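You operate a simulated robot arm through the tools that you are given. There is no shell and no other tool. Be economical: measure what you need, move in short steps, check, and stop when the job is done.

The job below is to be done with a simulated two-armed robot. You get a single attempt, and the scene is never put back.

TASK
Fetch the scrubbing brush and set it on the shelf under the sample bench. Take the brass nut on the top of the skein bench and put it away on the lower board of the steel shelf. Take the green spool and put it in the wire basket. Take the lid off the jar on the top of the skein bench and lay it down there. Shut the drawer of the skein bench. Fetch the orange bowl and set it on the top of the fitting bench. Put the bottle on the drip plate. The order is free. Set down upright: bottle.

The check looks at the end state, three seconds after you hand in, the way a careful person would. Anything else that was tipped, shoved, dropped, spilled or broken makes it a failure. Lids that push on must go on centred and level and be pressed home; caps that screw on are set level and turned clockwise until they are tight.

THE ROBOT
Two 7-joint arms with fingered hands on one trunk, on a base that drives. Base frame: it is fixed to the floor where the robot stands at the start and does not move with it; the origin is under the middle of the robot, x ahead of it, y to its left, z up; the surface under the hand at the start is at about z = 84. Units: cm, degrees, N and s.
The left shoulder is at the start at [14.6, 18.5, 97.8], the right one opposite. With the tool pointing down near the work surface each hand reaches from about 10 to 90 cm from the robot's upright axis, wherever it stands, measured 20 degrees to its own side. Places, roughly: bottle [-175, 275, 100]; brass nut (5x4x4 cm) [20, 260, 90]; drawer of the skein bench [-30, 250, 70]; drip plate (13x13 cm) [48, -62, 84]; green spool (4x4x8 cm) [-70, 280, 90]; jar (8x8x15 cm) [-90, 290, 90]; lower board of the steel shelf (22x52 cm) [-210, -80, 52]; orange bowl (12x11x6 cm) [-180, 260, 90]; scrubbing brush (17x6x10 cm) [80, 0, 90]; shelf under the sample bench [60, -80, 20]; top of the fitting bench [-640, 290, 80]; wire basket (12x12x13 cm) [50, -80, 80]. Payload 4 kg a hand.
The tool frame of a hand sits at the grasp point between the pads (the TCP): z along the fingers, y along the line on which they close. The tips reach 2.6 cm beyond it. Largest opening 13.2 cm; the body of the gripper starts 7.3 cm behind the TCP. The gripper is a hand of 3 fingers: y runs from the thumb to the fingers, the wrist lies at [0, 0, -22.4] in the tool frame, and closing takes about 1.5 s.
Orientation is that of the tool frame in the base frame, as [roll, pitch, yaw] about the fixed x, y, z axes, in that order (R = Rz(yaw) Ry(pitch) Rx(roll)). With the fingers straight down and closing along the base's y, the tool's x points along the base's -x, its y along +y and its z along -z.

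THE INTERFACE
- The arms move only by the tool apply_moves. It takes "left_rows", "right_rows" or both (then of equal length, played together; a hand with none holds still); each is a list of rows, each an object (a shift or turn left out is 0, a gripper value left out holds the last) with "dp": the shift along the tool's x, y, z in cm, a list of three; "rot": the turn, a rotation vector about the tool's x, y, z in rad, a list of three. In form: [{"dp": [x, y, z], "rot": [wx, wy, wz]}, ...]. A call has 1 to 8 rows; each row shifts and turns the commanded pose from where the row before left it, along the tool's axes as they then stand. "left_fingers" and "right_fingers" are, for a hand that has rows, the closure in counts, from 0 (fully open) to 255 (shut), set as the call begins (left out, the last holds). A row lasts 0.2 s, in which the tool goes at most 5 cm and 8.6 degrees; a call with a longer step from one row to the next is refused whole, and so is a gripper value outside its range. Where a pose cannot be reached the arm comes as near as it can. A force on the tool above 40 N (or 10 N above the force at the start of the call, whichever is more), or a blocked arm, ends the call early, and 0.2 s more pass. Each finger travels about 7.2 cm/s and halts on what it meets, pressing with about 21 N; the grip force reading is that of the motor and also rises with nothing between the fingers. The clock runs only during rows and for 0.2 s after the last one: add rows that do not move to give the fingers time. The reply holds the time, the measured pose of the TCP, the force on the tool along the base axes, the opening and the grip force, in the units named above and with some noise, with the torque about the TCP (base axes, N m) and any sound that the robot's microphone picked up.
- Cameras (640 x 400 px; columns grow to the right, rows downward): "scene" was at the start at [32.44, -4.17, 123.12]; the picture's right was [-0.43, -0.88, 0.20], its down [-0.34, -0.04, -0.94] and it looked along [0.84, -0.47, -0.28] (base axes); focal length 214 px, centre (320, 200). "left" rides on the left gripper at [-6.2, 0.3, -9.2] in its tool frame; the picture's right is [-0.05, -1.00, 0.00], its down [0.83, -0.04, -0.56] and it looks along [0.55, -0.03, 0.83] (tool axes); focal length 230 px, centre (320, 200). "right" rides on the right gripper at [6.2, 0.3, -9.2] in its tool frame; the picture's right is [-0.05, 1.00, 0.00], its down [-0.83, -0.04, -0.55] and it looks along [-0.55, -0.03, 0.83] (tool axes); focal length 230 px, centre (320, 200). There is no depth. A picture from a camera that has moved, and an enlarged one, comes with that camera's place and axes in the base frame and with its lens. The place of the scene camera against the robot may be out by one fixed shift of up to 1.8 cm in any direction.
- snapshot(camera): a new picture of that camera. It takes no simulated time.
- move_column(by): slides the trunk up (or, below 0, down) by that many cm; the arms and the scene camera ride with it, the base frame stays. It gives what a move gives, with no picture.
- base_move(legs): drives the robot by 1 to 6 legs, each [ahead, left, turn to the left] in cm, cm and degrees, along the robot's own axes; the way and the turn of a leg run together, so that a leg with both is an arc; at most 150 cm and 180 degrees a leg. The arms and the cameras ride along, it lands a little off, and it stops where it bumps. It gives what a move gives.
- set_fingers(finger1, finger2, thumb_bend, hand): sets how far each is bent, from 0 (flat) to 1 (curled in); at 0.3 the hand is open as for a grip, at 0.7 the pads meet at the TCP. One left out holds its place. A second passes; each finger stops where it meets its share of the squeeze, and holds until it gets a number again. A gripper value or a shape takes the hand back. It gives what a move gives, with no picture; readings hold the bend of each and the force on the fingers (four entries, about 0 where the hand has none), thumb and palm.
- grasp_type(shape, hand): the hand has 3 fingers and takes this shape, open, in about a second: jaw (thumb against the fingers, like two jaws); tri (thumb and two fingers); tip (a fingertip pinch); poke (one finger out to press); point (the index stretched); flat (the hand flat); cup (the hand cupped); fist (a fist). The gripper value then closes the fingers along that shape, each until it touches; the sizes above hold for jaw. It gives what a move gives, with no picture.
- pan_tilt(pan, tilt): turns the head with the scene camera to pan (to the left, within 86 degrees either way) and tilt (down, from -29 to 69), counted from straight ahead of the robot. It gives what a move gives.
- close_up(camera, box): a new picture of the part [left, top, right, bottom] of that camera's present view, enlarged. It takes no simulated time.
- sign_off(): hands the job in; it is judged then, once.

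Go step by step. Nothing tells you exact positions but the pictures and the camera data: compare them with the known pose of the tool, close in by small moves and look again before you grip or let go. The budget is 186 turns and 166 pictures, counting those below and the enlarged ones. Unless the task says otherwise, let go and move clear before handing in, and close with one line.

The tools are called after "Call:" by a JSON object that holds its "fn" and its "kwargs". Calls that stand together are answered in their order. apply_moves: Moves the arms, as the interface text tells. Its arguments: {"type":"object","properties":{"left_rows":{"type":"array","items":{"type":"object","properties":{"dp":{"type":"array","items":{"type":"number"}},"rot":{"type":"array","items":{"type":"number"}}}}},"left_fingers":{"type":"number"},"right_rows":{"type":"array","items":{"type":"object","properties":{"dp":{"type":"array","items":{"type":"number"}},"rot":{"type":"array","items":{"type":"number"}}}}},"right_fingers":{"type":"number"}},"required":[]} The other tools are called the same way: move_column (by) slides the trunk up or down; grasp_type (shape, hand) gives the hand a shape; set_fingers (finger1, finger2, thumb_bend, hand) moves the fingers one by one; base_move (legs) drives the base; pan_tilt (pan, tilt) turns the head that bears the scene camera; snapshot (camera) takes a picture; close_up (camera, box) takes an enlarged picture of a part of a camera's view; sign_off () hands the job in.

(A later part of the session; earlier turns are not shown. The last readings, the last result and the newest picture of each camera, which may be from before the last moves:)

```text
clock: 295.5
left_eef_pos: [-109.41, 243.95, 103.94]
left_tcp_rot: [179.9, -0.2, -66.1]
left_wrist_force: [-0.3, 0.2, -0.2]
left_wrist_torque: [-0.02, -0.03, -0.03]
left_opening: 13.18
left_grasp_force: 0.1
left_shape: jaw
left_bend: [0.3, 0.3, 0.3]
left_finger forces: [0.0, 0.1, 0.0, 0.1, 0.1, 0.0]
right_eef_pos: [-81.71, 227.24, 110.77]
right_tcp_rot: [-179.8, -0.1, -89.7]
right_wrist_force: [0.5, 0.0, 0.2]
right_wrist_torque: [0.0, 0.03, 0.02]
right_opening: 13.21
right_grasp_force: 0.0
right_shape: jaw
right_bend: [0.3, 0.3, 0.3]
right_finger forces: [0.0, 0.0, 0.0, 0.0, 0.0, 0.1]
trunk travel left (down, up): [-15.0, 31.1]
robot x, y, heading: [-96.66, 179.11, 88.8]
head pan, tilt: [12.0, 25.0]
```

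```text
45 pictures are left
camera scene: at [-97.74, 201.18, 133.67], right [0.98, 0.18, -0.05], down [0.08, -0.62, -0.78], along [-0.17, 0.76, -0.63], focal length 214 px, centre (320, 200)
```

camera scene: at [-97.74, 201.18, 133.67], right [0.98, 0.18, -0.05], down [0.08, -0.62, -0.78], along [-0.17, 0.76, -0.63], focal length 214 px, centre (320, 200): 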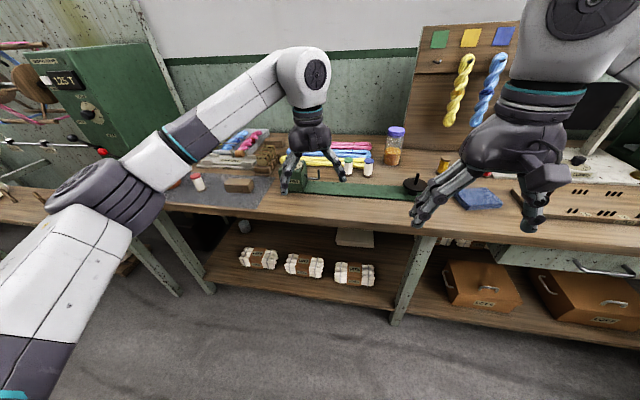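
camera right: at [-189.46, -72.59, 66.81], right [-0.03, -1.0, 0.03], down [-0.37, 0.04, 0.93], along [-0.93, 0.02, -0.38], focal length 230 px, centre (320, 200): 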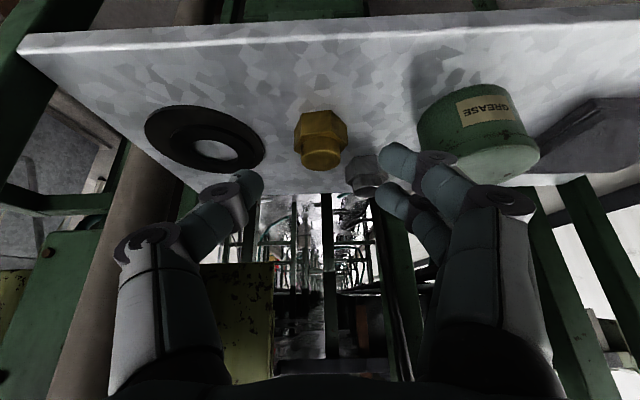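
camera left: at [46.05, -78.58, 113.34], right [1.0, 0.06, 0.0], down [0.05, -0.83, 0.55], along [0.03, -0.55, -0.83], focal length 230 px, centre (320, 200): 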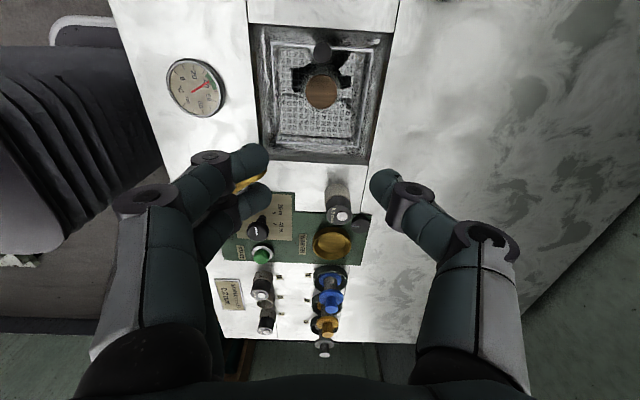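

Finish tucking the left hand, then drive up to the jar at (-84,291), lid top ≈99.

Call:
{"fn": "apply_moves", "kwargs": {"left_rows": [{"rot": [0, 0, 0.145]}, {"rot": [0, 0, 0.145]}, {"rot": [0, 0, 0.145]}, {"dp": [3.5, 1, -3]}, {"dp": [3.5, 1, -3]}, {"dp": [3.5, 1, -3]}, {"dp": [3.5, 1, -3]}, {"dp": [3.5, 1, -3]}]}}

Call:
{"fn": "base_move", "kwargs": {"legs": [[34, 0, 1]]}}

Call:
{"fn": "apply_moves", "kwargs": {"right_rows": [{"dp": [-4, 0, 0]}, {"dp": [-4, 0, 0]}, {"dp": [-4, 0, 0]}, {"dp": [-4, 0, 0]}, {"dp": [-4, 0, 0]}, {"dp": [0, 0, 0]}]}}

Call:
{"fn": "snapshot", "kwargs": {"camera": "right"}}

```text
clock: 297.3
left_eef_pos: [-114.61, 226.36, 119.38]
left_tcp_rot: [-180.0, -0.1, -91.1]
left_wrist_force: [-0.1, -0.5, -0.4]
left_wrist_torque: [0.02, 0.0, 0.01]
left_opening: 13.2
left_grasp_force: 0.0
left_shape: jaw
left_bend: [0.3, 0.3, 0.3]
left_finger forces: [0.0, 0.1, 0.0, 0.0, 0.1, 0.1]
right_eef_pos: [-81.7, 227.05, 111.06]
right_tcp_rot: [-179.8, 0.0, -89.7]
right_wrist_force: [-0.1, 0.2, -0.1]
right_wrist_torque: [0.0, 0.02, 0.01]
right_opening: 13.22
right_grasp_force: 0.1
right_shape: jaw
right_bend: [0.3, 0.3, 0.3]
right_finger forces: [0.1, 0.1, 0.1, 0.1, 0.0, 0.0]
trunk travel left (down, up): [-15.0, 31.1]
robot x, y, heading: [-96.58, 179.37, 88.8]
head pan, tilt: [12.0, 25.0]
```

```text
clock: 299.6
left_eef_pos: [-115.03, 261.77, 119.29]
left_tcp_rot: [180.0, -0.2, -90.2]
left_wrist_force: [0.1, 0.8, 0.1]
left_wrist_torque: [0.01, 0.03, 0.01]
left_opening: 13.2
left_grasp_force: 0.0
left_shape: jaw
left_bend: [0.3, 0.3, 0.3]
left_finger forces: [0.0, 0.0, 0.1, 0.1, 0.0, 0.1]
right_eef_pos: [-82.08, 262.91, 110.91]
right_tcp_rot: [-179.8, -0.1, -88.8]
right_wrist_force: [-0.3, 0.5, -0.1]
right_wrist_torque: [-0.04, 0.03, 0.01]
right_opening: 13.18
right_grasp_force: 0.1
right_shape: jaw
right_bend: [0.3, 0.3, 0.3]
right_finger forces: [0.1, 0.1, 0.0, 0.0, 0.0, 0.0]
trunk travel left (down, up): [-15.0, 31.1]
robot x, y, heading: [-96.18, 214.66, 89.9]
head pan, tilt: [12.0, 25.0]
```

```text
clock: 301.0
left_eef_pos: [-114.9, 261.84, 119.26]
left_tcp_rot: [-180.0, -0.2, -90.2]
left_wrist_force: [0.4, -0.8, 0.6]
left_wrist_torque: [0.02, 0.02, 0.0]
left_opening: 13.15
left_grasp_force: 0.1
left_shape: jaw
left_bend: [0.3, 0.3, 0.3]
left_finger forces: [0.0, 0.0, 0.0, 0.0, 0.1, 0.0]
right_eef_pos: [-82.42, 282.9, 110.88]
right_tcp_rot: [-179.9, 0.0, -88.8]
right_wrist_force: [0.9, 0.2, 0.3]
right_wrist_torque: [0.03, 0.0, 0.01]
right_opening: 13.21
right_grasp_force: 0.0
right_shape: jaw
right_bend: [0.3, 0.3, 0.3]
right_finger forces: [0.0, 0.1, 0.0, 0.0, 0.0, 0.0]
trunk travel left (down, up): [-15.0, 31.1]
robot x, y, heading: [-96.29, 214.9, 90.0]
head pan, tilt: [12.0, 25.0]
```

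```text
44 pictures are left
camera right: at [-82.71, 276.78, 120.19], right [-1.0, 0.03, 0.0], down [0.03, 0.83, 0.55], along [0.02, 0.55, -0.83], focal length 230 px, centre (320, 200)
```

right: 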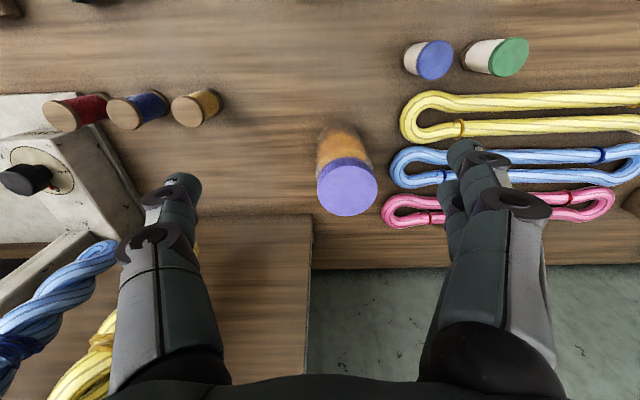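

Lid centre at (-85.2,289.1), diameter ≈6.3. Move over and descend around it.

Call:
{"fn": "apply_moves", "kwargs": {"right_fingers": 55, "right_rows": [{"dp": [-3.1, 1.35, 0]}, {"dp": [-3.1, 1.35, 0]}, {"dp": [0, 0, 4]}, {"dp": [0, 0, 4]}, {"dp": [0, 0, 3.6]}, {"dp": [0, 0, 0]}]}}

Call:
{"fn": "snapshot", "kwargs": {"camera": "right"}}

Call:
{"fn": "close_up", "kwargs": {"camera": "scene", "box": [260, 60, 500, 240]}}

```text
clock: 302.4
left_eef_pos: [-114.99, 261.61, 119.29]
left_tcp_rot: [-180.0, -0.2, -90.2]
left_wrist_force: [-0.3, -0.2, -1.1]
left_wrist_torque: [0.01, 0.0, 0.01]
left_opening: 13.17
left_grasp_force: 0.1
left_shape: jaw
left_bend: [0.3, 0.3, 0.3]
left_finger forces: [0.0, 0.1, 0.1, 0.1, 0.0, 0.0]
right_eef_pos: [-85.48, 289.1, 99.27]
right_tcp_rot: [-180.0, -0.1, -88.9]
right_wrist_force: [-0.1, 0.2, 0.0]
right_wrist_torque: [0.0, 0.02, 0.0]
right_opening: 10.38
right_grasp_force: 0.0
right_shape: jaw
right_bend: [0.61, 0.61, 0.57]
right_finger forces: [0.0, 0.0, 0.1, 0.1, 0.0, 0.0]
trunk travel left (down, up): [-15.0, 31.1]
robot x, y, heading: [-96.38, 214.65, 89.8]
head pan, tilt: [12.0, 25.0]
```

```text
43 pictures are left
camera right: at [-85.7, 282.83, 108.41], right [-1.0, 0.03, 0.0], down [0.03, 0.83, 0.55], along [0.02, 0.55, -0.83], focal length 230 px, centre (320, 200)
```

right: 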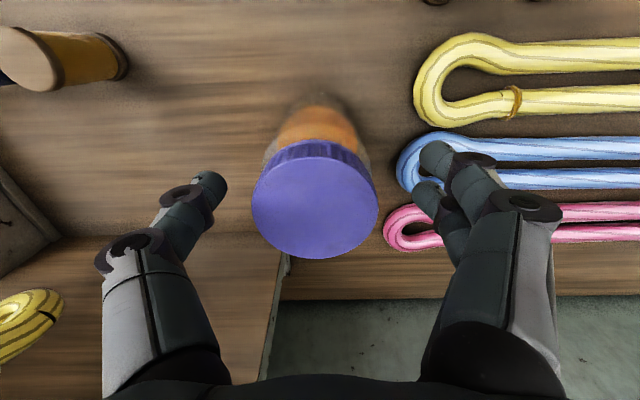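

```text
2.22 times, centred on (380, 150) of scene
camera zoom: at [-97.74, 236.59, 133.69], right [0.98, 0.2, -0.05], down [0.09, -0.62, -0.78], along [-0.19, 0.76, -0.63], focal length 477 px, centre (187, 311)
```

zoom: 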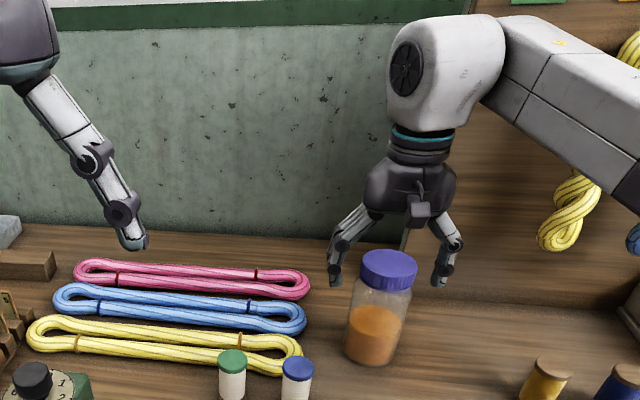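

Aligned; the lid is a knurled screw-type. Lower 1 cm, close on it.

Call:
{"fn": "apply_moves", "kwargs": {"right_rows": [{"dp": [0, 0, 1]}, {"dp": [0, 0, 0]}]}}

Call:
{"fn": "apply_moves", "kwargs": {"right_fingers": 255, "right_rows": [{"dp": [0, 0, 0]}, {"dp": [0, 0, 0]}, {"dp": [0, 0, 0]}, {"dp": [0, 0, 0]}, {"dp": [0, 0, 0]}, {"dp": [0, 0, 0]}]}}

Call:
{"fn": "apply_moves", "kwargs": {"right_rows": [{"dp": [0, 0, -0.2]}, {"dp": [0, 0, -0.2]}, {"dp": [0, 0, 0]}]}}

```text
clock: 303.0
left_eef_pos: [-114.99, 261.73, 119.16]
left_tcp_rot: [-180.0, -0.2, -90.2]
left_wrist_force: [0.8, -0.1, -0.1]
left_wrist_torque: [-0.01, 0.02, 0.0]
left_opening: 13.18
left_grasp_force: 0.0
left_shape: jaw
left_bend: [0.3, 0.3, 0.3]
left_finger forces: [0.0, 0.0, 0.1, 0.0, 0.1, 0.0]
right_eef_pos: [-85.31, 289.08, 98.23]
right_tcp_rot: [-179.8, 0.0, -88.9]
right_wrist_force: [-0.8, 0.5, 0.1]
right_wrist_torque: [-0.01, 0.0, -0.02]
right_opening: 10.36
right_grasp_force: 0.0
right_shape: jaw
right_bend: [0.61, 0.61, 0.57]
right_finger forces: [0.0, 0.0, 0.0, 0.1, 0.0, 0.1]
trunk travel left (down, up): [-15.0, 31.1]
robot x, y, heading: [-96.47, 214.67, 90.2]
head pan, tilt: [12.0, 25.0]
```

```text
clock: 304.4
left_eef_pos: [-115.14, 261.77, 119.23]
left_tcp_rot: [-180.0, -0.2, -90.2]
left_wrist_force: [-0.4, 0.6, -0.2]
left_wrist_torque: [0.01, 0.01, -0.02]
left_opening: 13.17
left_grasp_force: 0.0
left_shape: jaw
left_bend: [0.3, 0.3, 0.3]
left_finger forces: [0.0, 0.1, 0.1, 0.0, 0.0, 0.0]
right_eef_pos: [-85.32, 289.13, 98.24]
right_tcp_rot: [-179.8, -0.1, -88.9]
right_wrist_force: [0.9, -1.1, 1.0]
right_wrist_torque: [-0.01, 0.03, 0.02]
right_opening: 5.17
right_grasp_force: 21.6
right_shape: jaw
right_bend: [0.74, 0.73, 0.7]
right_finger forces: [8.7, 9.0, 0.0, 0.1, 18.4, 0.0]
trunk travel left (down, up): [-15.0, 31.1]
robot x, y, heading: [-96.11, 214.42, 90.0]
head pan, tilt: [12.0, 25.0]
```

```text
clock: 305.2
left_eef_pos: [-114.95, 261.76, 119.19]
left_tcp_rot: [-180.0, -0.3, -90.2]
left_wrist_force: [-0.2, -0.5, -0.3]
left_wrist_torque: [-0.01, 0.01, 0.01]
left_opening: 13.21
left_grasp_force: 0.2
left_shape: jaw
left_bend: [0.3, 0.3, 0.3]
left_finger forces: [0.0, 0.0, 0.0, 0.0, 0.0, 0.1]
right_eef_pos: [-85.25, 289.14, 98.56]
right_tcp_rot: [-179.8, 0.0, -88.8]
right_wrist_force: [0.0, -0.2, -3.1]
right_wrist_torque: [-0.05, -0.03, -0.01]
right_opening: 5.17
right_grasp_force: 20.8
right_shape: jaw
right_bend: [0.74, 0.73, 0.7]
right_finger forces: [8.6, 8.5, 0.1, 0.1, 17.8, 0.0]
trunk travel left (down, up): [-15.0, 31.1]
robot x, y, heading: [-96.34, 214.66, 89.7]
head pan, tilt: [12.0, 25.0]
```

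The jar hangs on the lid (≈3 N), so it is screwed on. Set it back down and twist counter-clockwise.

Call:
{"fn": "apply_moves", "kwargs": {"right_rows": [{"dp": [0, 0, 0.4]}, {"dp": [0, 0, 0]}]}}

Call:
{"fn": "apply_moves", "kwargs": {"right_rows": [{"rot": [0, 0, -0.14]}, {"rot": [0, 0, -0.14]}, {"rot": [0, 0, -0.14]}, {"rot": [0, 0, -0.14]}, {"rot": [0, 0, -0.14]}, {"rot": [0, 0, -0.14]}, {"rot": [0, 0, -0.14]}, {"rot": [0, 0, -0.14]}]}}

Call:
{"fn": "close_up", "kwargs": {"camera": "scene", "box": [340, 120, 460, 220]}}

```text
clock: 305.8
left_eef_pos: [-115.01, 261.75, 119.3]
left_tcp_rot: [-180.0, -0.2, -90.2]
left_wrist_force: [0.2, 1.0, -0.1]
left_wrist_torque: [0.0, 0.0, 0.01]
left_opening: 13.18
left_grasp_force: 0.1
left_shape: jaw
left_bend: [0.3, 0.3, 0.3]
left_finger forces: [0.0, 0.0, 0.0, 0.1, 0.0, 0.0]
right_eef_pos: [-85.31, 289.09, 98.23]
right_tcp_rot: [-179.9, -0.1, -89.0]
right_wrist_force: [0.4, -0.7, 2.1]
right_wrist_torque: [-0.03, -0.01, -0.03]
right_opening: 5.19
right_grasp_force: 20.9
right_shape: jaw
right_bend: [0.74, 0.73, 0.7]
right_finger forces: [9.0, 8.9, 0.0, 0.0, 19.1, 0.0]
trunk travel left (down, up): [-15.0, 31.1]
robot x, y, heading: [-96.32, 214.59, 90.0]
head pan, tilt: [12.0, 25.0]
```

```text
clock: 307.6
left_eef_pos: [-115.14, 261.8, 119.26]
left_tcp_rot: [-180.0, -0.2, -90.2]
left_wrist_force: [0.7, 0.1, -0.4]
left_wrist_torque: [0.01, -0.02, -0.03]
left_opening: 13.18
left_grasp_force: 0.1
left_shape: jaw
left_bend: [0.3, 0.3, 0.3]
left_finger forces: [0.0, 0.1, 0.0, 0.0, 0.0, 0.0]
right_eef_pos: [-85.17, 289.16, 98.29]
right_tcp_rot: [-180.0, -0.2, -24.6]
right_wrist_force: [0.7, 0.2, 0.5]
right_wrist_torque: [0.04, 0.07, -0.02]
right_opening: 5.14
right_grasp_force: 20.9
right_shape: jaw
right_bend: [0.74, 0.73, 0.7]
right_finger forces: [8.3, 8.8, 0.0, 0.0, 18.3, 0.0]
trunk travel left (down, up): [-15.0, 31.1]
robot x, y, heading: [-96.13, 214.7, 90.0]
head pan, tilt: [12.0, 25.0]
```

```text
4.00 times, centred on (400, 170) of scene
camera zoom: at [-97.76, 236.62, 133.67], right [0.98, 0.2, -0.05], down [0.09, -0.62, -0.78], along [-0.19, 0.76, -0.63], focal length 858 px, centre (0, 320)
```

zoom: 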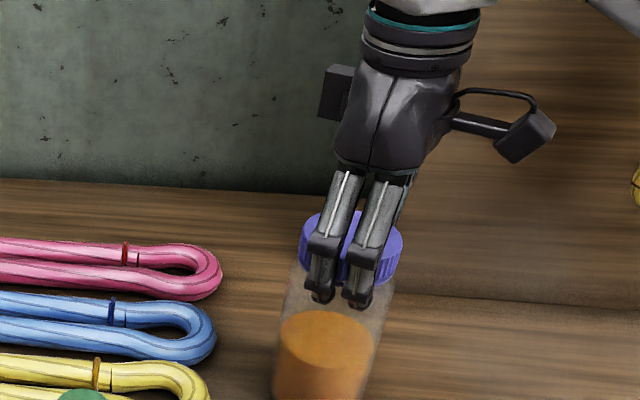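

Test by lifting slightly.

Call:
{"fn": "apply_moves", "kwargs": {"right_rows": [{"dp": [0, 0, -0.25]}, {"dp": [0, 0, -0.25]}, {"dp": [0, 0, 0]}]}}

```text
clock: 308.4
left_eef_pos: [-115.03, 261.75, 119.13]
left_tcp_rot: [-180.0, -0.1, -90.3]
left_wrist_force: [0.8, -0.3, 0.6]
left_wrist_torque: [0.0, 0.01, -0.01]
left_opening: 13.17
left_grasp_force: 0.0
left_shape: jaw
left_bend: [0.3, 0.3, 0.3]
left_finger forces: [0.1, 0.0, 0.0, 0.1, 0.0, 0.0]
right_eef_pos: [-85.28, 289.14, 98.59]
right_tcp_rot: [180.0, -0.2, -24.7]
right_wrist_force: [-0.6, 0.5, -2.5]
right_wrist_torque: [-0.02, -0.03, 0.04]
right_opening: 5.16
right_grasp_force: 20.4
right_shape: jaw
right_bend: [0.74, 0.73, 0.7]
right_finger forces: [8.7, 8.3, 0.0, 0.1, 17.5, 0.0]
trunk travel left (down, up): [-15.0, 31.1]
robot x, y, heading: [-96.6, 214.45, 89.8]
head pan, tilt: [12.0, 25.0]
```

Still attached; the jar just turned along. I'll wind the wrist back clockwise while it hangs free, then press it down on the bench for friction and unscrew.

Call:
{"fn": "apply_moves", "kwargs": {"right_rows": [{"rot": [0, 0, 0.145]}, {"rot": [0, 0, 0.145]}, {"rot": [0, 0, 0.145]}, {"rot": [0, 0, 0.145]}, {"rot": [0, 0, 0.145]}, {"rot": [0, 0, 0.145]}, {"rot": [0, 0, 0.145]}, {"rot": [0, 0, 0.145]}]}}

Call:
{"fn": "apply_moves", "kwargs": {"right_rows": [{"rot": [0, 0, 0.145]}, {"rot": [0, 0, 0.145]}, {"rot": [0, 0, 0.145]}, {"rot": [0, 0, 0.145]}, {"rot": [0, 0, 0.145]}, {"rot": [0, 0, 0.145]}, {"dp": [0, 0, 0.4]}, {"dp": [0, 0, 0.15]}]}}

Call:
{"fn": "apply_moves", "kwargs": {"right_rows": [{"dp": [0, 0, 0.15]}, {"dp": [0, 0, 0]}]}}

```text
clock: 310.2
left_eef_pos: [-115.11, 261.83, 119.13]
left_tcp_rot: [180.0, -0.2, -90.2]
left_wrist_force: [0.4, -0.3, -0.1]
left_wrist_torque: [0.02, -0.02, 0.04]
left_opening: 13.19
left_grasp_force: 0.1
left_shape: jaw
left_bend: [0.3, 0.3, 0.3]
left_finger forces: [0.1, 0.0, 0.0, 0.0, 0.0, 0.1]
right_eef_pos: [-85.26, 289.13, 98.65]
right_tcp_rot: [-179.9, -0.1, -91.3]
right_wrist_force: [0.2, 0.0, -2.8]
right_wrist_torque: [-0.03, 0.01, -0.02]
right_opening: 5.13
right_grasp_force: 20.4
right_shape: jaw
right_bend: [0.74, 0.73, 0.7]
right_finger forces: [8.6, 8.4, 0.0, 0.0, 17.6, 0.1]
trunk travel left (down, up): [-15.0, 31.1]
robot x, y, heading: [-95.79, 214.96, 89.3]
head pan, tilt: [12.0, 25.0]
```

```text
clock: 312.0
left_eef_pos: [-115.0, 261.8, 119.24]
left_tcp_rot: [180.0, -0.1, -90.2]
left_wrist_force: [0.1, 0.1, -0.4]
left_wrist_torque: [0.03, 0.0, 0.02]
left_opening: 13.17
left_grasp_force: 0.1
left_shape: jaw
left_bend: [0.3, 0.3, 0.3]
left_finger forces: [0.0, 0.0, 0.1, 0.0, 0.0, 0.0]
right_eef_pos: [-85.32, 289.05, 98.25]
right_tcp_rot: [-179.9, 0.0, -141.1]
right_wrist_force: [-1.7, -1.6, 1.7]
right_wrist_torque: [-0.03, 0.03, -0.02]
right_opening: 5.16
right_grasp_force: 21.4
right_shape: jaw
right_bend: [0.74, 0.73, 0.7]
right_finger forces: [9.3, 9.1, 0.0, 0.0, 18.4, 0.0]
trunk travel left (down, up): [-15.0, 31.1]
robot x, y, heading: [-96.26, 214.9, 90.0]
head pan, tilt: [12.0, 25.0]
```

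```text
clock: 312.6
left_eef_pos: [-115.12, 261.77, 119.25]
left_tcp_rot: [179.9, -0.2, -90.1]
left_wrist_force: [-0.4, -0.7, -0.3]
left_wrist_torque: [-0.03, 0.0, 0.01]
left_opening: 13.2
left_grasp_force: 0.0
left_shape: jaw
left_bend: [0.3, 0.3, 0.3]
left_finger forces: [0.1, 0.1, 0.1, 0.1, 0.0, 0.0]
right_eef_pos: [-85.25, 289.01, 98.15]
right_tcp_rot: [-179.9, 0.1, -141.2]
right_wrist_force: [-1.4, -0.9, 6.4]
right_wrist_torque: [0.02, 0.03, -0.03]
right_opening: 5.15
right_grasp_force: 21.2
right_shape: jaw
right_bend: [0.74, 0.73, 0.7]
right_finger forces: [10.5, 10.4, 0.0, 0.0, 19.7, 0.0]
trunk travel left (down, up): [-15.0, 31.1]
robot x, y, heading: [-96.41, 214.71, 89.9]
head pan, tilt: [12.0, 25.0]
```

Call:
{"fn": "apply_moves", "kwargs": {"right_rows": [{"dp": [0, 0, 0.35]}, {"rot": [0, 0, -0.145]}, {"rot": [0, 0, -0.145]}, {"rot": [0, 0, -0.145]}, {"rot": [0, 0, -0.145]}, {"rot": [0, 0, -0.145]}, {"rot": [0, 0, -0.145]}, {"rot": [0, 0, -0.145]}]}}

Call:
{"fn": "apply_moves", "kwargs": {"right_rows": [{"rot": [0, 0, -0.145]}, {"rot": [0, 0, -0.145]}, {"rot": [0, 0, -0.145]}, {"rot": [0, 0, -0.145]}, {"rot": [0, 0, -0.145]}, {"rot": [0, 0, -0.145]}, {"rot": [0, 0, -0.145]}, {"dp": [0, 0, 0]}]}}

Call:
{"fn": "apply_moves", "kwargs": {"right_rows": [{"dp": [0, 0, -0.5]}, {"dp": [0, 0, -0.5]}, {"dp": [0, 0, 0]}]}}

```text
clock: 314.4
left_eef_pos: [-115.18, 261.35, 119.4]
left_tcp_rot: [180.0, 0.0, -90.2]
left_wrist_force: [0.5, 0.0, 0.1]
left_wrist_torque: [0.01, 0.0, -0.02]
left_opening: 13.19
left_grasp_force: 0.1
left_shape: jaw
left_bend: [0.3, 0.3, 0.3]
left_finger forces: [0.0, 0.0, 0.0, 0.0, 0.0, 0.0]
right_eef_pos: [-85.31, 288.9, 98.14]
right_tcp_rot: [-179.9, 0.3, -82.9]
right_wrist_force: [-0.6, -0.1, 28.3]
right_wrist_torque: [0.01, 0.01, -0.34]
right_opening: 5.28
right_grasp_force: 21.3
right_shape: jaw
right_bend: [0.74, 0.74, 0.7]
right_finger forces: [13.3, 13.8, 0.0, 0.0, 27.0, 0.0]
trunk travel left (down, up): [-15.0, 31.1]
robot x, y, heading: [-96.26, 214.54, 89.8]
head pan, tilt: [12.0, 25.0]
```

```text
clock: 316.2
left_eef_pos: [-115.11, 261.4, 119.33]
left_tcp_rot: [180.0, -0.1, -90.2]
left_wrist_force: [0.5, -0.1, -0.2]
left_wrist_torque: [-0.03, 0.01, -0.02]
left_opening: 13.19
left_grasp_force: 0.0
left_shape: jaw
left_bend: [0.3, 0.3, 0.3]
left_finger forces: [0.1, 0.1, 0.1, 0.0, 0.0, 0.1]
right_eef_pos: [-85.33, 288.83, 98.02]
right_tcp_rot: [-179.8, -0.1, -24.7]
right_wrist_force: [-0.1, -1.3, 26.7]
right_wrist_torque: [0.02, 0.02, -0.31]
right_opening: 5.27
right_grasp_force: 20.6
right_shape: jaw
right_bend: [0.74, 0.74, 0.7]
right_finger forces: [12.8, 13.8, 0.0, 0.1, 26.3, 0.0]
trunk travel left (down, up): [-15.0, 31.1]
robot x, y, heading: [-96.32, 214.57, 89.6]
head pan, tilt: [12.0, 25.0]
```

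```text
clock: 317.0
left_eef_pos: [-114.92, 261.82, 119.1]
left_tcp_rot: [-179.9, -0.2, -90.2]
left_wrist_force: [-0.6, -0.7, 0.7]
left_wrist_torque: [-0.01, 0.02, -0.03]
left_opening: 13.21
left_grasp_force: 0.0
left_shape: jaw
left_bend: [0.3, 0.3, 0.3]
left_finger forces: [0.0, 0.1, 0.0, 0.0, 0.1, 0.0]
right_eef_pos: [-85.23, 289.15, 98.64]
right_tcp_rot: [180.0, -0.3, -24.8]
right_wrist_force: [-0.4, -0.2, -2.5]
right_wrist_torque: [-0.04, -0.01, 0.02]
right_opening: 5.17
right_grasp_force: 20.9
right_shape: jaw
right_bend: [0.74, 0.74, 0.7]
right_finger forces: [8.8, 8.9, 0.0, 0.1, 17.9, 0.0]
trunk travel left (down, up): [-15.0, 31.1]
robot x, y, heading: [-96.26, 214.78, 89.6]
head pan, tilt: [12.0, 25.0]
```

The jar slid round on the bench, so I need the other hand on its body. I'll lift the jar by its lid into free air, where the left hand can grip the body from the side.

Call:
{"fn": "apply_moves", "kwargs": {"right_rows": [{"dp": [0, 0, -3], "rot": [0, 0, 0.142]}, {"dp": [0, 0, -3], "rot": [0, 0, 0.142]}, {"dp": [0, 0, -3], "rot": [0, 0, 0.142]}, {"dp": [0, 0, -3], "rot": [0, 0, 0.142]}, {"dp": [0, 0, -3], "rot": [0, 0, 0.142]}, {"dp": [0, 0, -3], "rot": [0, 0, 0.142]}, {"dp": [0, 0, -3], "rot": [0, 0, 0.142]}, {"dp": [0, 0, -3], "rot": [0, 0, 0.142]}], "left_rows": [{"dp": [0, 0, 0], "rot": [0, 0, 0.131]}, {"dp": [0, 0, 0], "rot": [0, 0, 0.131]}, {"dp": [0, 0, 0], "rot": [0, 0, 0.131]}, {"dp": [0, 0, 0], "rot": [0, 0, 0.131]}, {"dp": [0, 0, 0], "rot": [0, 0, 0.131]}, {"dp": [0, 0, 0], "rot": [0, 0, 0.131]}, {"rot": [0, -0.131, 0]}, {"rot": [0, -0.131, 0]}]}}

Call:
{"fn": "apply_moves", "kwargs": {"right_rows": [{"dp": [3.5, 0.8, 0]}, {"dp": [3.5, 0.8, 0]}, {"dp": [3.5, 0.8, 0]}, {"dp": [3.5, 0.8, 0]}, {"dp": [3, 0, 0]}, {"dp": [0, 0, 0]}, {"dp": [0, 0, 0]}, {"dp": [0, 0, 0]}], "left_rows": [{"rot": [0, -0.131, 0]}, {"rot": [0, -0.131, 0]}, {"rot": [0, -0.131, 0]}, {"rot": [0, -0.131, 0]}, {"rot": [0, -0.131, 0]}, {"rot": [0, -0.131, 0]}, {"rot": [0, -0.131, 0]}, {"rot": [0, -0.131, 0]}]}}

Call:
{"fn": "snapshot", "kwargs": {"camera": "scene"}}

Call:
{"fn": "snapshot", "kwargs": {"camera": "left"}}

```text
clock: 318.8
left_eef_pos: [-115.23, 261.73, 119.14]
left_tcp_rot: [-179.9, 14.9, -135.3]
left_wrist_force: [-0.9, 1.4, 0.2]
left_wrist_torque: [0.02, 0.0, -0.01]
left_opening: 13.21
left_grasp_force: 0.1
left_shape: jaw
left_bend: [0.3, 0.3, 0.3]
left_finger forces: [0.1, 0.0, 0.1, 0.1, 0.0, 0.0]
right_eef_pos: [-85.34, 287.46, 117.22]
right_tcp_rot: [-179.5, -0.1, -76.4]
right_wrist_force: [0.3, 0.4, -2.8]
right_wrist_torque: [-0.02, 0.01, 0.01]
right_opening: 5.0
right_grasp_force: 20.8
right_shape: jaw
right_bend: [0.74, 0.74, 0.7]
right_finger forces: [9.0, 9.3, 0.0, 0.0, 17.7, 0.0]
right hand out of reach, approached as far as the arm can: row 5, 6, 7, 8
trunk travel left (down, up): [-15.0, 31.1]
robot x, y, heading: [-96.13, 214.69, 89.7]
head pan, tilt: [12.0, 25.0]
```

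```text
clock: 320.6
left_eef_pos: [-115.02, 261.72, 119.29]
left_tcp_rot: [-179.7, 75.0, -135.0]
left_wrist_force: [-0.1, -0.1, 0.1]
left_wrist_torque: [0.01, -0.02, 0.01]
left_opening: 13.19
left_grasp_force: 0.0
left_shape: jaw
left_bend: [0.3, 0.3, 0.3]
left_finger forces: [0.1, 0.1, 0.0, 0.0, 0.1, 0.0]
right_eef_pos: [-85.18, 287.49, 117.11]
right_tcp_rot: [-179.7, 0.0, -76.3]
right_wrist_force: [-0.2, 0.1, -1.8]
right_wrist_torque: [-0.02, 0.01, -0.02]
right_opening: 5.02
right_grasp_force: 20.9
right_shape: jaw
right_bend: [0.74, 0.74, 0.7]
right_finger forces: [8.8, 9.4, 0.1, 0.0, 17.6, 0.1]
right hand out of reach, approached as far as the arm can: row 1, 2, 3, 4, 5
trunk travel left (down, up): [-15.0, 31.1]
robot x, y, heading: [-96.06, 214.46, 90.1]
head pan, tilt: [12.0, 25.0]
```

```text
40 pictures are left
camera scene: at [-97.74, 236.58, 133.69], right [0.98, 0.2, -0.05], down [0.09, -0.62, -0.78], along [-0.19, 0.76, -0.63], focal length 214 px, centre (320, 200)
```

scene: 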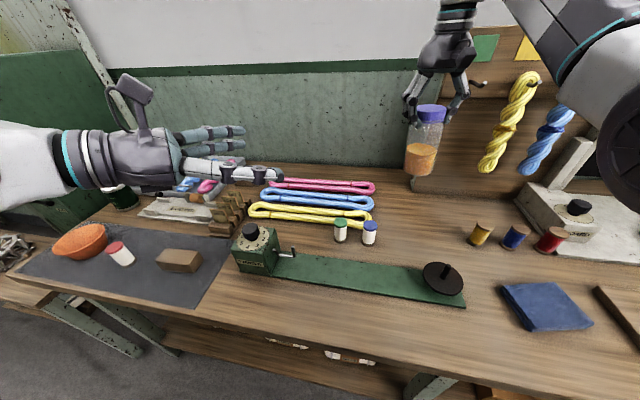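

```text
39 pictures are left
camera left: at [-120.44, 256.71, 127.53], right [0.71, -0.7, 0.05], down [-0.5, -0.56, -0.66], along [0.49, 0.44, -0.75], focal length 230 px, centre (320, 200)
```

left: 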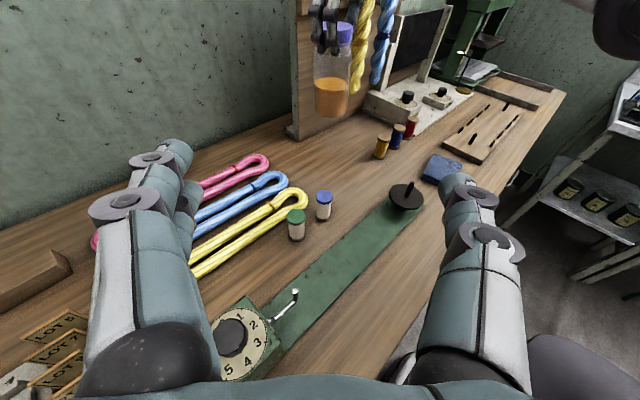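

The jar hangs from the right hand. Bring it back and lower a little toward the left hand's working area.

Call:
{"fn": "apply_moves", "kwargs": {"right_rows": [{"dp": [0, 0, 3]}, {"dp": [3.5, 0.5, 0.5]}, {"dp": [3.5, 0.5, 0]}, {"dp": [3.5, 0.5, 0]}, {"dp": [3.5, 0.5, 0]}, {"dp": [0, 0, 0]}]}}

```text
clock: 322.0
left_eef_pos: [-115.14, 261.72, 119.25]
left_tcp_rot: [-179.5, 74.9, -134.8]
left_wrist_force: [0.2, 1.0, -1.2]
left_wrist_torque: [0.0, -0.01, 0.0]
left_opening: 13.2
left_grasp_force: 0.2
left_shape: jaw
left_bend: [0.3, 0.3, 0.3]
left_finger forces: [0.1, 0.0, 0.0, 0.1, 0.0, 0.0]
right_eef_pos: [-85.18, 287.67, 117.21]
right_tcp_rot: [-179.5, 0.0, -76.3]
right_wrist_force: [-0.2, 0.5, -1.4]
right_wrist_torque: [-0.04, -0.01, 0.0]
right_opening: 5.04
right_grasp_force: 21.1
right_shape: jaw
right_bend: [0.74, 0.74, 0.7]
right_finger forces: [8.7, 9.3, 0.0, 0.1, 17.5, 0.0]
right hand out of reach, approached as far as the arm can: row 1, 2, 3, 4, 5
trunk travel left (down, up): [-15.0, 31.1]
robot x, y, heading: [-96.38, 214.63, 90.0]
head pan, tilt: [12.0, 25.0]
```

Seems stuck at a joint limit; rotate the wrist back a bit and lower.

Call:
{"fn": "apply_moves", "kwargs": {"right_rows": [{"rot": [0, 0, -0.14]}, {"rot": [0, 0, -0.14]}, {"dp": [0, 0, 3]}, {"dp": [0, 0, 3]}, {"dp": [0, 0, 0]}]}}

Call:
{"fn": "apply_moves", "kwargs": {"right_rows": [{"dp": [0, 0, 3]}, {"dp": [3, 0, 0]}, {"dp": [3, 0, 0]}, {"dp": [3, 0, 0]}, {"dp": [0, 0, 0]}]}}

```text
clock: 323.2
left_eef_pos: [-114.97, 261.7, 119.2]
left_tcp_rot: [-179.4, 74.9, -134.8]
left_wrist_force: [-0.1, 0.1, -0.2]
left_wrist_torque: [-0.01, 0.02, -0.02]
left_opening: 13.18
left_grasp_force: 0.0
left_shape: jaw
left_bend: [0.3, 0.3, 0.3]
left_finger forces: [0.0, 0.1, 0.0, 0.0, 0.0, 0.0]
right_eef_pos: [-85.16, 287.56, 117.26]
right_tcp_rot: [-179.6, -0.2, -60.2]
right_wrist_force: [0.2, 0.9, -2.1]
right_wrist_torque: [-0.05, 0.03, -0.02]
right_opening: 5.01
right_grasp_force: 21.2
right_shape: jaw
right_bend: [0.74, 0.74, 0.7]
right_finger forces: [8.4, 9.1, 0.0, 0.0, 17.0, 0.0]
right hand out of reach, approached as far as the arm can: row 3, 4
trunk travel left (down, up): [-15.0, 31.1]
robot x, y, heading: [-96.16, 214.59, 90.2]
head pan, tilt: [12.0, 25.0]
```

```text
clock: 324.4
left_eef_pos: [-115.04, 261.58, 119.26]
left_tcp_rot: [-179.4, 74.9, -134.8]
left_wrist_force: [-0.4, 0.8, -0.8]
left_wrist_torque: [0.03, 0.0, -0.03]
left_opening: 13.17
left_grasp_force: 0.0
left_shape: jaw
left_bend: [0.3, 0.3, 0.3]
left_finger forces: [0.1, 0.1, 0.1, 0.0, 0.0, 0.1]
right_eef_pos: [-85.17, 287.64, 117.17]
right_tcp_rot: [-179.6, -0.3, -60.2]
right_wrist_force: [0.0, 0.3, -2.0]
right_wrist_torque: [-0.04, -0.01, 0.02]
right_opening: 5.0
right_grasp_force: 20.5
right_shape: jaw
right_bend: [0.74, 0.74, 0.7]
right_finger forces: [8.4, 9.1, 0.1, 0.1, 17.0, 0.1]
right hand out of reach, approached as far as the arm can: row 1, 2, 3, 4
trunk travel left (down, up): [-15.0, 31.1]
robot x, y, heading: [-96.45, 214.74, 89.9]
head pan, tilt: [12.0, 25.0]
```

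The arm is fully stretched (singular). Try a larger downward/sideways motion to bend the elbow.

Call:
{"fn": "apply_moves", "kwargs": {"right_rows": [{"dp": [0, -4, 2.8]}, {"dp": [0, -4, 2.8]}, {"dp": [0, -4, 2.8]}, {"dp": [0, 0, 4.8]}, {"dp": [0, 0, 0]}]}}

```text
clock: 325.1
left_eef_pos: [-115.23, 261.52, 119.33]
left_tcp_rot: [-179.5, 75.0, -134.8]
left_wrist_force: [0.6, -0.4, 0.0]
left_wrist_torque: [-0.06, 0.01, 0.0]
left_opening: 13.2
left_grasp_force: 0.1
left_shape: jaw
left_bend: [0.3, 0.3, 0.3]
left_finger forces: [0.1, 0.0, 0.1, 0.0, 0.0, 0.0]
right_eef_pos: [-77.56, 291.32, 110.95]
right_tcp_rot: [-179.7, -0.1, -59.7]
right_wrist_force: [-2.4, -4.0, -0.5]
right_wrist_torque: [0.43, -0.39, -0.05]
right_opening: 4.95
right_grasp_force: 21.5
right_shape: jaw
right_bend: [0.74, 0.73, 0.7]
right_finger forces: [8.8, 8.9, 0.0, 0.1, 16.7, 4.6]
right hand out of reach, approached as far as the arm can: row 2, 3
trunk travel left (down, up): [-15.0, 31.1]
robot x, y, heading: [-96.14, 214.66, 89.7]
head pan, tilt: [12.0, 25.0]
stopped in row 3 (right hand): the force on the tool passed its limit at 53 N (the readings are from after the stop); the commanded pose is now the measured one
```

Bumped the board slightly; back away toward the robot.

Call:
{"fn": "apply_moves", "kwargs": {"right_rows": [{"dp": [2.0, 3.0, 0]}, {"dp": [2.7, 3.3, 0]}, {"dp": [2.7, 3.3, 0]}, {"dp": [2.7, 3.3, 0]}, {"dp": [0, 0, 0]}]}}

Call:
{"fn": "snapshot", "kwargs": {"camera": "scene"}}

```text
clock: 326.3
left_eef_pos: [-115.06, 261.51, 119.32]
left_tcp_rot: [-179.5, 75.0, -134.6]
left_wrist_force: [-1.2, 0.4, -0.1]
left_wrist_torque: [0.04, 0.01, 0.01]
left_opening: 13.19
left_grasp_force: 0.1
left_shape: jaw
left_bend: [0.3, 0.3, 0.3]
left_finger forces: [0.0, 0.1, 0.0, 0.0, 0.0, 0.0]
right_eef_pos: [-77.65, 291.32, 110.72]
right_tcp_rot: [-179.7, -0.1, -59.6]
right_wrist_force: [-5.3, -7.4, -0.9]
right_wrist_torque: [0.83, -0.6, -0.13]
right_opening: 4.93
right_grasp_force: 21.3
right_shape: jaw
right_bend: [0.74, 0.74, 0.7]
right_finger forces: [8.1, 9.2, 0.1, 0.1, 16.5, 9.4]
right hand out of reach, approached as far as the arm can: row 1, 2, 3, 4
trunk travel left (down, up): [-15.0, 31.1]
robot x, y, heading: [-96.21, 214.83, 90.0]
head pan, tilt: [12.0, 25.0]
```

```text
38 pictures are left
camera scene: at [-97.87, 236.5, 133.7], right [0.98, 0.2, -0.05], down [0.09, -0.62, -0.78], along [-0.19, 0.76, -0.63], focal length 214 px, centre (320, 200)
```

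scene: 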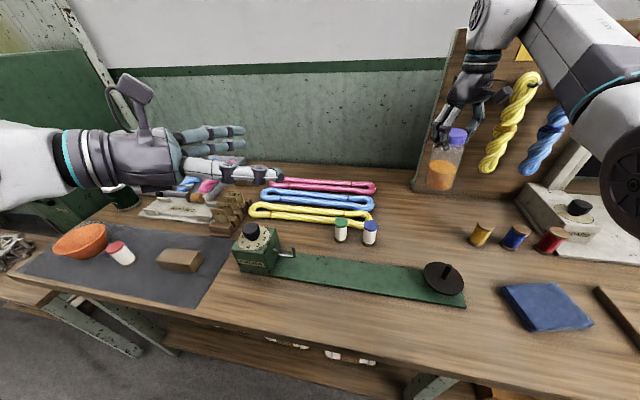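

The jar rests against the board and the arm is straight. Pull away with the base, then use tilt to bend the arm.

Call:
{"fn": "base_move", "kwargs": {"legs": [[-22, 0, 0]]}}

Call:
{"fn": "apply_moves", "kwargs": {"right_rows": [{"dp": [0, 0, 4.5]}, {"dp": [0, 0, 3]}, {"rot": [0, 0.14, 0]}, {"rot": [0, 0.14, 0]}, {"dp": [0, 0, 0]}]}}

```text
clock: 328.0
left_eef_pos: [-115.11, 239.64, 119.25]
left_tcp_rot: [-179.2, 74.9, -134.6]
left_wrist_force: [1.2, 0.8, -0.1]
left_wrist_torque: [0.0, 0.01, 0.02]
left_opening: 13.2
left_grasp_force: 0.1
left_shape: jaw
left_bend: [0.3, 0.3, 0.3]
left_finger forces: [0.0, 0.1, 0.0, 0.0, 0.1, 0.1]
right_eef_pos: [-77.53, 269.45, 110.73]
right_tcp_rot: [-179.8, -0.2, -59.8]
right_wrist_force: [0.0, -0.5, -2.5]
right_wrist_torque: [-0.03, -0.01, -0.01]
right_opening: 4.89
right_grasp_force: 20.8
right_shape: jaw
right_bend: [0.74, 0.74, 0.7]
right_finger forces: [7.9, 9.3, 0.1, 0.0, 16.5, 0.0]
trunk travel left (down, up): [-15.0, 31.1]
robot x, y, heading: [-96.01, 192.61, 89.9]
head pan, tilt: [12.0, 25.0]
```

```text
clock: 329.2
left_eef_pos: [-114.96, 239.52, 119.37]
left_tcp_rot: [-179.6, 75.0, -135.0]
left_wrist_force: [-0.2, -0.2, 0.3]
left_wrist_torque: [0.02, 0.01, -0.03]
left_opening: 13.21
left_grasp_force: 0.0
left_shape: jaw
left_bend: [0.3, 0.3, 0.3]
left_finger forces: [0.0, 0.0, 0.0, 0.0, 0.0, 0.1]
right_eef_pos: [-76.67, 267.29, 103.41]
right_tcp_rot: [-179.6, -11.9, -59.9]
right_wrist_force: [10.2, 3.0, 17.6]
right_wrist_torque: [0.42, -0.75, -0.04]
right_opening: 4.56
right_grasp_force: 20.6
right_shape: jaw
right_bend: [0.75, 0.75, 0.72]
right_finger forces: [3.8, 7.3, 0.1, 0.0, 26.7, 0.1]
right hand out of reach, approached as far as the arm can: row 3, 4
trunk travel left (down, up): [-15.0, 31.1]
robot x, y, heading: [-96.41, 192.65, 89.9]
head pan, tilt: [12.0, 25.0]
```

Arm freed but the jar touched the spindle disc. Raise and level it.

Call:
{"fn": "apply_moves", "kwargs": {"right_rows": [{"dp": [0, 0, -3]}, {"rot": [0, -0.1, 0]}, {"rot": [0, -0.1, 0]}, {"dp": [2, 0, -2]}, {"dp": [2, 0, -2]}, {"dp": [0, 0, 0]}]}}

Call:
{"fn": "snapshot", "kwargs": {"camera": "scene"}}

```text
clock: 330.6
left_eef_pos: [-115.15, 239.74, 119.28]
left_tcp_rot: [-179.2, 74.9, -134.4]
left_wrist_force: [-0.8, 0.0, -0.4]
left_wrist_torque: [0.01, -0.04, -0.02]
left_opening: 13.2
left_grasp_force: 0.1
left_shape: jaw
left_bend: [0.3, 0.3, 0.3]
left_finger forces: [0.0, 0.0, 0.0, 0.0, 0.0, 0.0]
right_eef_pos: [-74.96, 263.64, 108.77]
right_tcp_rot: [-179.8, -0.6, -59.7]
right_wrist_force: [-0.4, 0.2, -0.6]
right_wrist_torque: [0.02, -0.04, -0.02]
right_opening: 2.97
right_grasp_force: 21.1
right_shape: jaw
right_bend: [0.77, 0.77, 0.75]
right_finger forces: [0.0, 0.1, 0.1, 0.0, 0.1, 0.0]
right hand out of reach, approached as far as the arm can: row 1, 2
trunk travel left (down, up): [-15.0, 31.1]
robot x, y, heading: [-96.29, 193.13, 90.0]
head pan, tilt: [12.0, 25.0]
```

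```text
37 pictures are left
camera scene: at [-97.85, 214.6, 133.65], right [0.98, 0.2, -0.05], down [0.09, -0.62, -0.78], along [-0.19, 0.76, -0.63], focal length 214 px, centre (320, 200)
```

scene: 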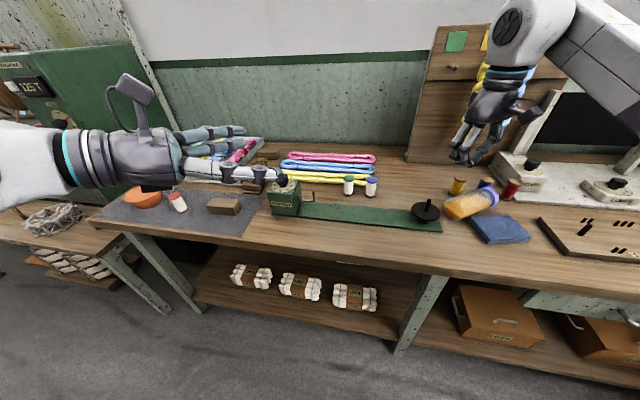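

The jar slipped out and now lies on its side (lid still on, nothing spilled) at about (-64,275). I'll pick it up with the left hand near its base, turn it upright and then unscrew with the right. First park the right hand, straighten the left.

Call:
{"fn": "apply_moves", "kwargs": {"right_fingers": 0, "right_rows": [{"dp": [2, 2, -2]}, {"dp": [3, 2, -1]}, {"dp": [3, 2, 0]}, {"dp": [3, 2, 0], "rot": [0, 0, 0.13]}, {"dp": [3, 2, 0], "rot": [0, 0, 0.13]}, {"dp": [3, 0, 0], "rot": [0, 0, 0.13]}, {"dp": [3, 0, 0], "rot": [0, 0, 0.13]}, {"dp": [3, 0, 0]}], "left_rows": [{"rot": [0, 0.131, 0]}, {"rot": [0, 0.131, 0]}, {"rot": [0, 0.131, 0]}, {"rot": [0, 0.131, 0]}, {"rot": [0, 0.131, 0]}, {"rot": [0, 0.131, 0]}, {"rot": [0, 0.131, 0]}, {"rot": [0, 0.131, 0]}]}}

Call:
{"fn": "apply_moves", "kwargs": {"left_rows": [{"rot": [0, 0.131, 0]}, {"rot": [0, 0.131, 0]}, {"rot": [0, 0, 0.115]}, {"rot": [0, 0, 0.115]}, {"dp": [0, 0, 0]}]}}

Call:
{"fn": "base_move", "kwargs": {"legs": [[0, -47, 0], [13, 0, 0]]}}

Call:
{"fn": "snapshot", "kwargs": {"camera": "scene"}}

Call:
{"fn": "snapshot", "kwargs": {"camera": "left"}}

```text
clock: 332.4
left_eef_pos: [-114.94, 239.52, 119.31]
left_tcp_rot: [-180.0, 14.8, -135.3]
left_wrist_force: [0.8, 0.6, -0.8]
left_wrist_torque: [0.02, -0.02, 0.01]
left_opening: 13.21
left_grasp_force: 0.1
left_shape: jaw
left_bend: [0.3, 0.3, 0.3]
left_finger forces: [0.0, 0.0, 0.0, 0.0, 0.1, 0.0]
right_eef_pos: [-75.59, 237.53, 112.49]
right_tcp_rot: [-179.5, -0.2, -89.7]
right_wrist_force: [1.0, 0.3, -0.1]
right_wrist_torque: [0.0, 0.0, 0.02]
right_opening: 13.17
right_grasp_force: 0.0
right_shape: jaw
right_bend: [0.3, 0.3, 0.3]
right_finger forces: [0.1, 0.0, 0.0, 0.0, 0.0, 0.1]
trunk travel left (down, up): [-15.0, 31.1]
robot x, y, heading: [-96.08, 192.9, 90.0]
head pan, tilt: [12.0, 25.0]
```

```text
clock: 333.6
left_eef_pos: [-115.08, 239.65, 119.26]
left_tcp_rot: [-179.8, -0.1, -148.6]
left_wrist_force: [-0.7, -0.2, -0.5]
left_wrist_torque: [0.0, 0.0, -0.04]
left_opening: 13.21
left_grasp_force: 0.1
left_shape: jaw
left_bend: [0.3, 0.3, 0.3]
left_finger forces: [0.1, 0.0, 0.0, 0.0, 0.0, 0.0]
right_eef_pos: [-75.7, 237.64, 112.25]
right_tcp_rot: [-179.4, -0.4, -89.6]
right_wrist_force: [-0.3, -0.1, 0.0]
right_wrist_torque: [0.02, 0.02, 0.0]
right_opening: 13.15
right_grasp_force: 0.1
right_shape: jaw
right_bend: [0.3, 0.3, 0.3]
right_finger forces: [0.0, 0.0, 0.0, 0.0, 0.0, 0.0]
trunk travel left (down, up): [-15.0, 31.1]
robot x, y, heading: [-96.19, 192.83, 90.0]
head pan, tilt: [12.0, 25.0]
```

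```text
clock: 337.4
left_eef_pos: [-64.94, 252.26, 119.38]
left_tcp_rot: [-179.7, -0.1, -149.8]
left_wrist_force: [0.1, 0.9, 0.5]
left_wrist_torque: [-0.02, 0.0, 0.0]
left_opening: 13.22
left_grasp_force: 0.1
left_shape: jaw
left_bend: [0.3, 0.3, 0.3]
left_finger forces: [0.1, 0.0, 0.0, 0.1, 0.1, 0.1]
right_eef_pos: [-25.5, 249.38, 112.27]
right_tcp_rot: [-179.6, -0.3, -91.0]
right_wrist_force: [-0.5, 0.1, -0.3]
right_wrist_torque: [-0.03, -0.03, -0.03]
right_opening: 13.21
right_grasp_force: 0.0
right_shape: jaw
right_bend: [0.3, 0.3, 0.3]
right_finger forces: [0.1, 0.0, 0.0, 0.1, 0.0, 0.0]
trunk travel left (down, up): [-15.0, 31.1]
robot x, y, heading: [-47.16, 205.06, 88.8]
head pan, tilt: [12.0, 25.0]
```

```text
36 pictures are left
camera scene: at [-48.17, 226.77, 133.71], right [0.98, 0.18, -0.05], down [0.07, -0.62, -0.78], along [-0.17, 0.76, -0.63], focal length 214 px, centre (320, 200)
```

scene: 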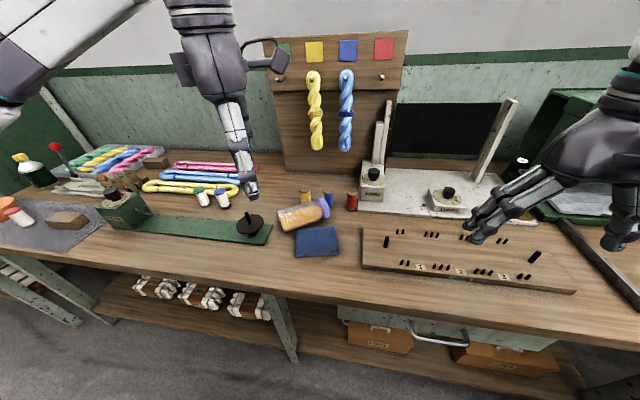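

```text
35 pictures are left
camera left: at [-59.65, 255.64, 128.45], right [0.55, -0.84, 0.0], down [-0.7, -0.45, 0.56], along [-0.47, -0.31, -0.83], focal length 230 px, centre (320, 200)
```

left: 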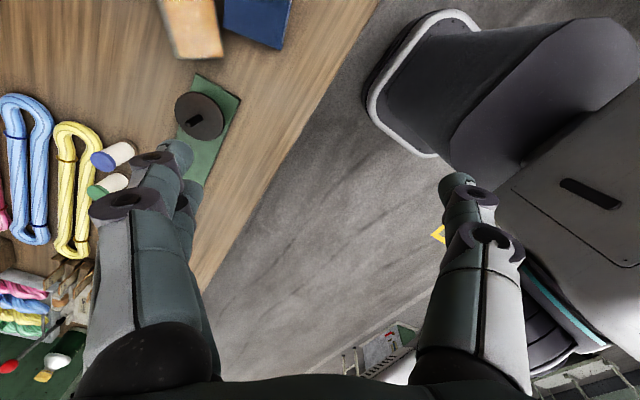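

Jar centre (-64.6,275), axis 34° from +x, with the blue block close at the front. I'll grip near its base at (-69.3,271.8), fingers pre-set to ≈8.5 cm.

Call:
{"fn": "apply_moves", "kwargs": {"left_fingers": 92, "left_rows": [{"dp": [-1.4, 3.7, 0], "rot": [0, 0, -0.066]}, {"dp": [-1.5, 3.75, 2.5]}, {"dp": [-1.5, 3.75, 2.5]}, {"dp": [-1.45, 3.75, 2.5]}, {"dp": [-1.4, 3.75, 2.5]}, {"dp": [0, 0, 4.5]}, {"dp": [0, 0, 4]}, {"dp": [0, 0, 0]}]}}

Call:
{"fn": "snapshot", "kwargs": {"camera": "left"}}

```text
clock: 339.2
left_eef_pos: [-68.87, 271.76, 100.68]
left_tcp_rot: [180.0, -0.2, -146.0]
left_wrist_force: [-1.2, -0.6, -0.5]
left_wrist_torque: [0.04, 0.03, -0.01]
left_opening: 8.47
left_grasp_force: 0.1
left_shape: jaw
left_bend: [0.7, 0.7, 0.68]
left_finger forces: [0.0, 0.0, 0.0, 0.0, 0.0, 0.0]
right_eef_pos: [-25.55, 249.4, 112.38]
right_tcp_rot: [-179.6, -0.3, -90.9]
right_wrist_force: [-0.3, 0.0, -0.2]
right_wrist_torque: [0.03, 0.0, 0.01]
right_opening: 13.16
right_grasp_force: 0.0
right_shape: jaw
right_bend: [0.3, 0.3, 0.3]
right_finger forces: [0.0, 0.0, 0.0, 0.1, 0.1, 0.1]
trunk travel left (down, up): [-15.0, 31.1]
robot x, y, heading: [-47.52, 205.23, 88.7]
head pan, tilt: [12.0, 25.0]
```

```text
34 pictures are left
camera left: at [-63.92, 275.47, 109.86], right [0.6, -0.8, 0.0], down [-0.67, -0.5, 0.56], along [-0.44, -0.34, -0.83], focal length 230 px, centre (320, 200)
```

left: 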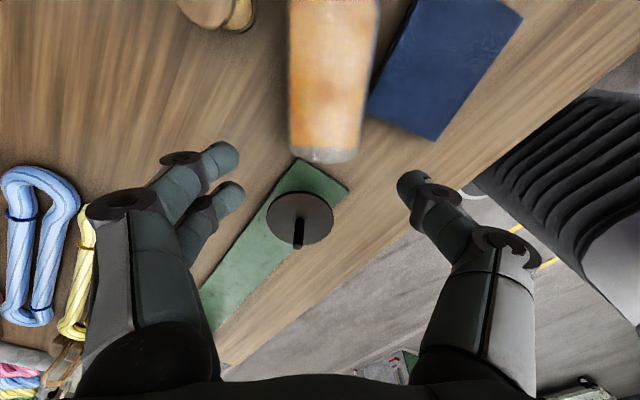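

Slight correction (perp −0.7, axial −0.5), then descend to the jar's axis height.

Call:
{"fn": "apply_moves", "kwargs": {"left_rows": [{"dp": [0.5, -0.7, 3]}, {"dp": [0, 0, 4]}, {"dp": [0, 0, 4]}, {"dp": [0, 0, 2]}, {"dp": [0, 0, 0]}]}}

Call:
{"fn": "snapshot", "kwargs": {"camera": "left"}}

```text
clock: 340.4
left_eef_pos: [-69.1, 271.01, 87.58]
left_tcp_rot: [-179.8, -0.1, -146.2]
left_wrist_force: [0.9, 0.3, 0.3]
left_wrist_torque: [0.0, 0.02, 0.0]
left_opening: 8.46
left_grasp_force: 0.0
left_shape: jaw
left_bend: [0.7, 0.7, 0.68]
left_finger forces: [0.0, 0.0, 0.0, 0.1, 0.0, 0.1]
right_eef_pos: [-25.53, 249.43, 112.38]
right_tcp_rot: [-179.5, -0.3, -90.9]
right_wrist_force: [-0.1, 0.5, 1.2]
right_wrist_torque: [0.01, 0.0, 0.02]
right_opening: 13.21
right_grasp_force: 0.1
right_shape: jaw
right_bend: [0.3, 0.3, 0.3]
right_finger forces: [0.0, 0.0, 0.0, 0.0, 0.1, 0.1]
trunk travel left (down, up): [-15.0, 31.1]
robot x, y, heading: [-47.12, 204.76, 88.8]
head pan, tilt: [12.0, 25.0]
```

```text
33 pictures are left
camera left: at [-64.19, 274.68, 96.74], right [0.6, -0.8, 0.0], down [-0.67, -0.5, 0.56], along [-0.44, -0.34, -0.83], focal length 230 px, centre (320, 200)
```

left: 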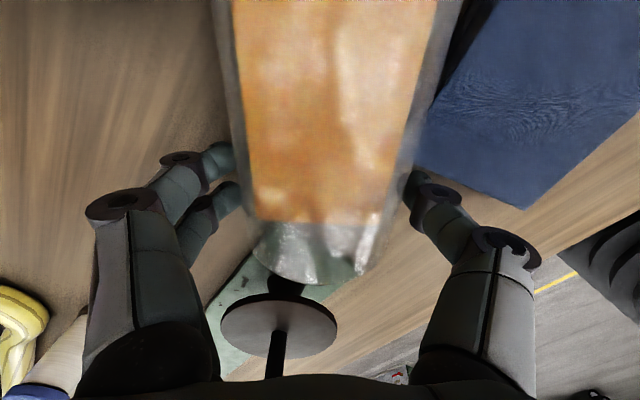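

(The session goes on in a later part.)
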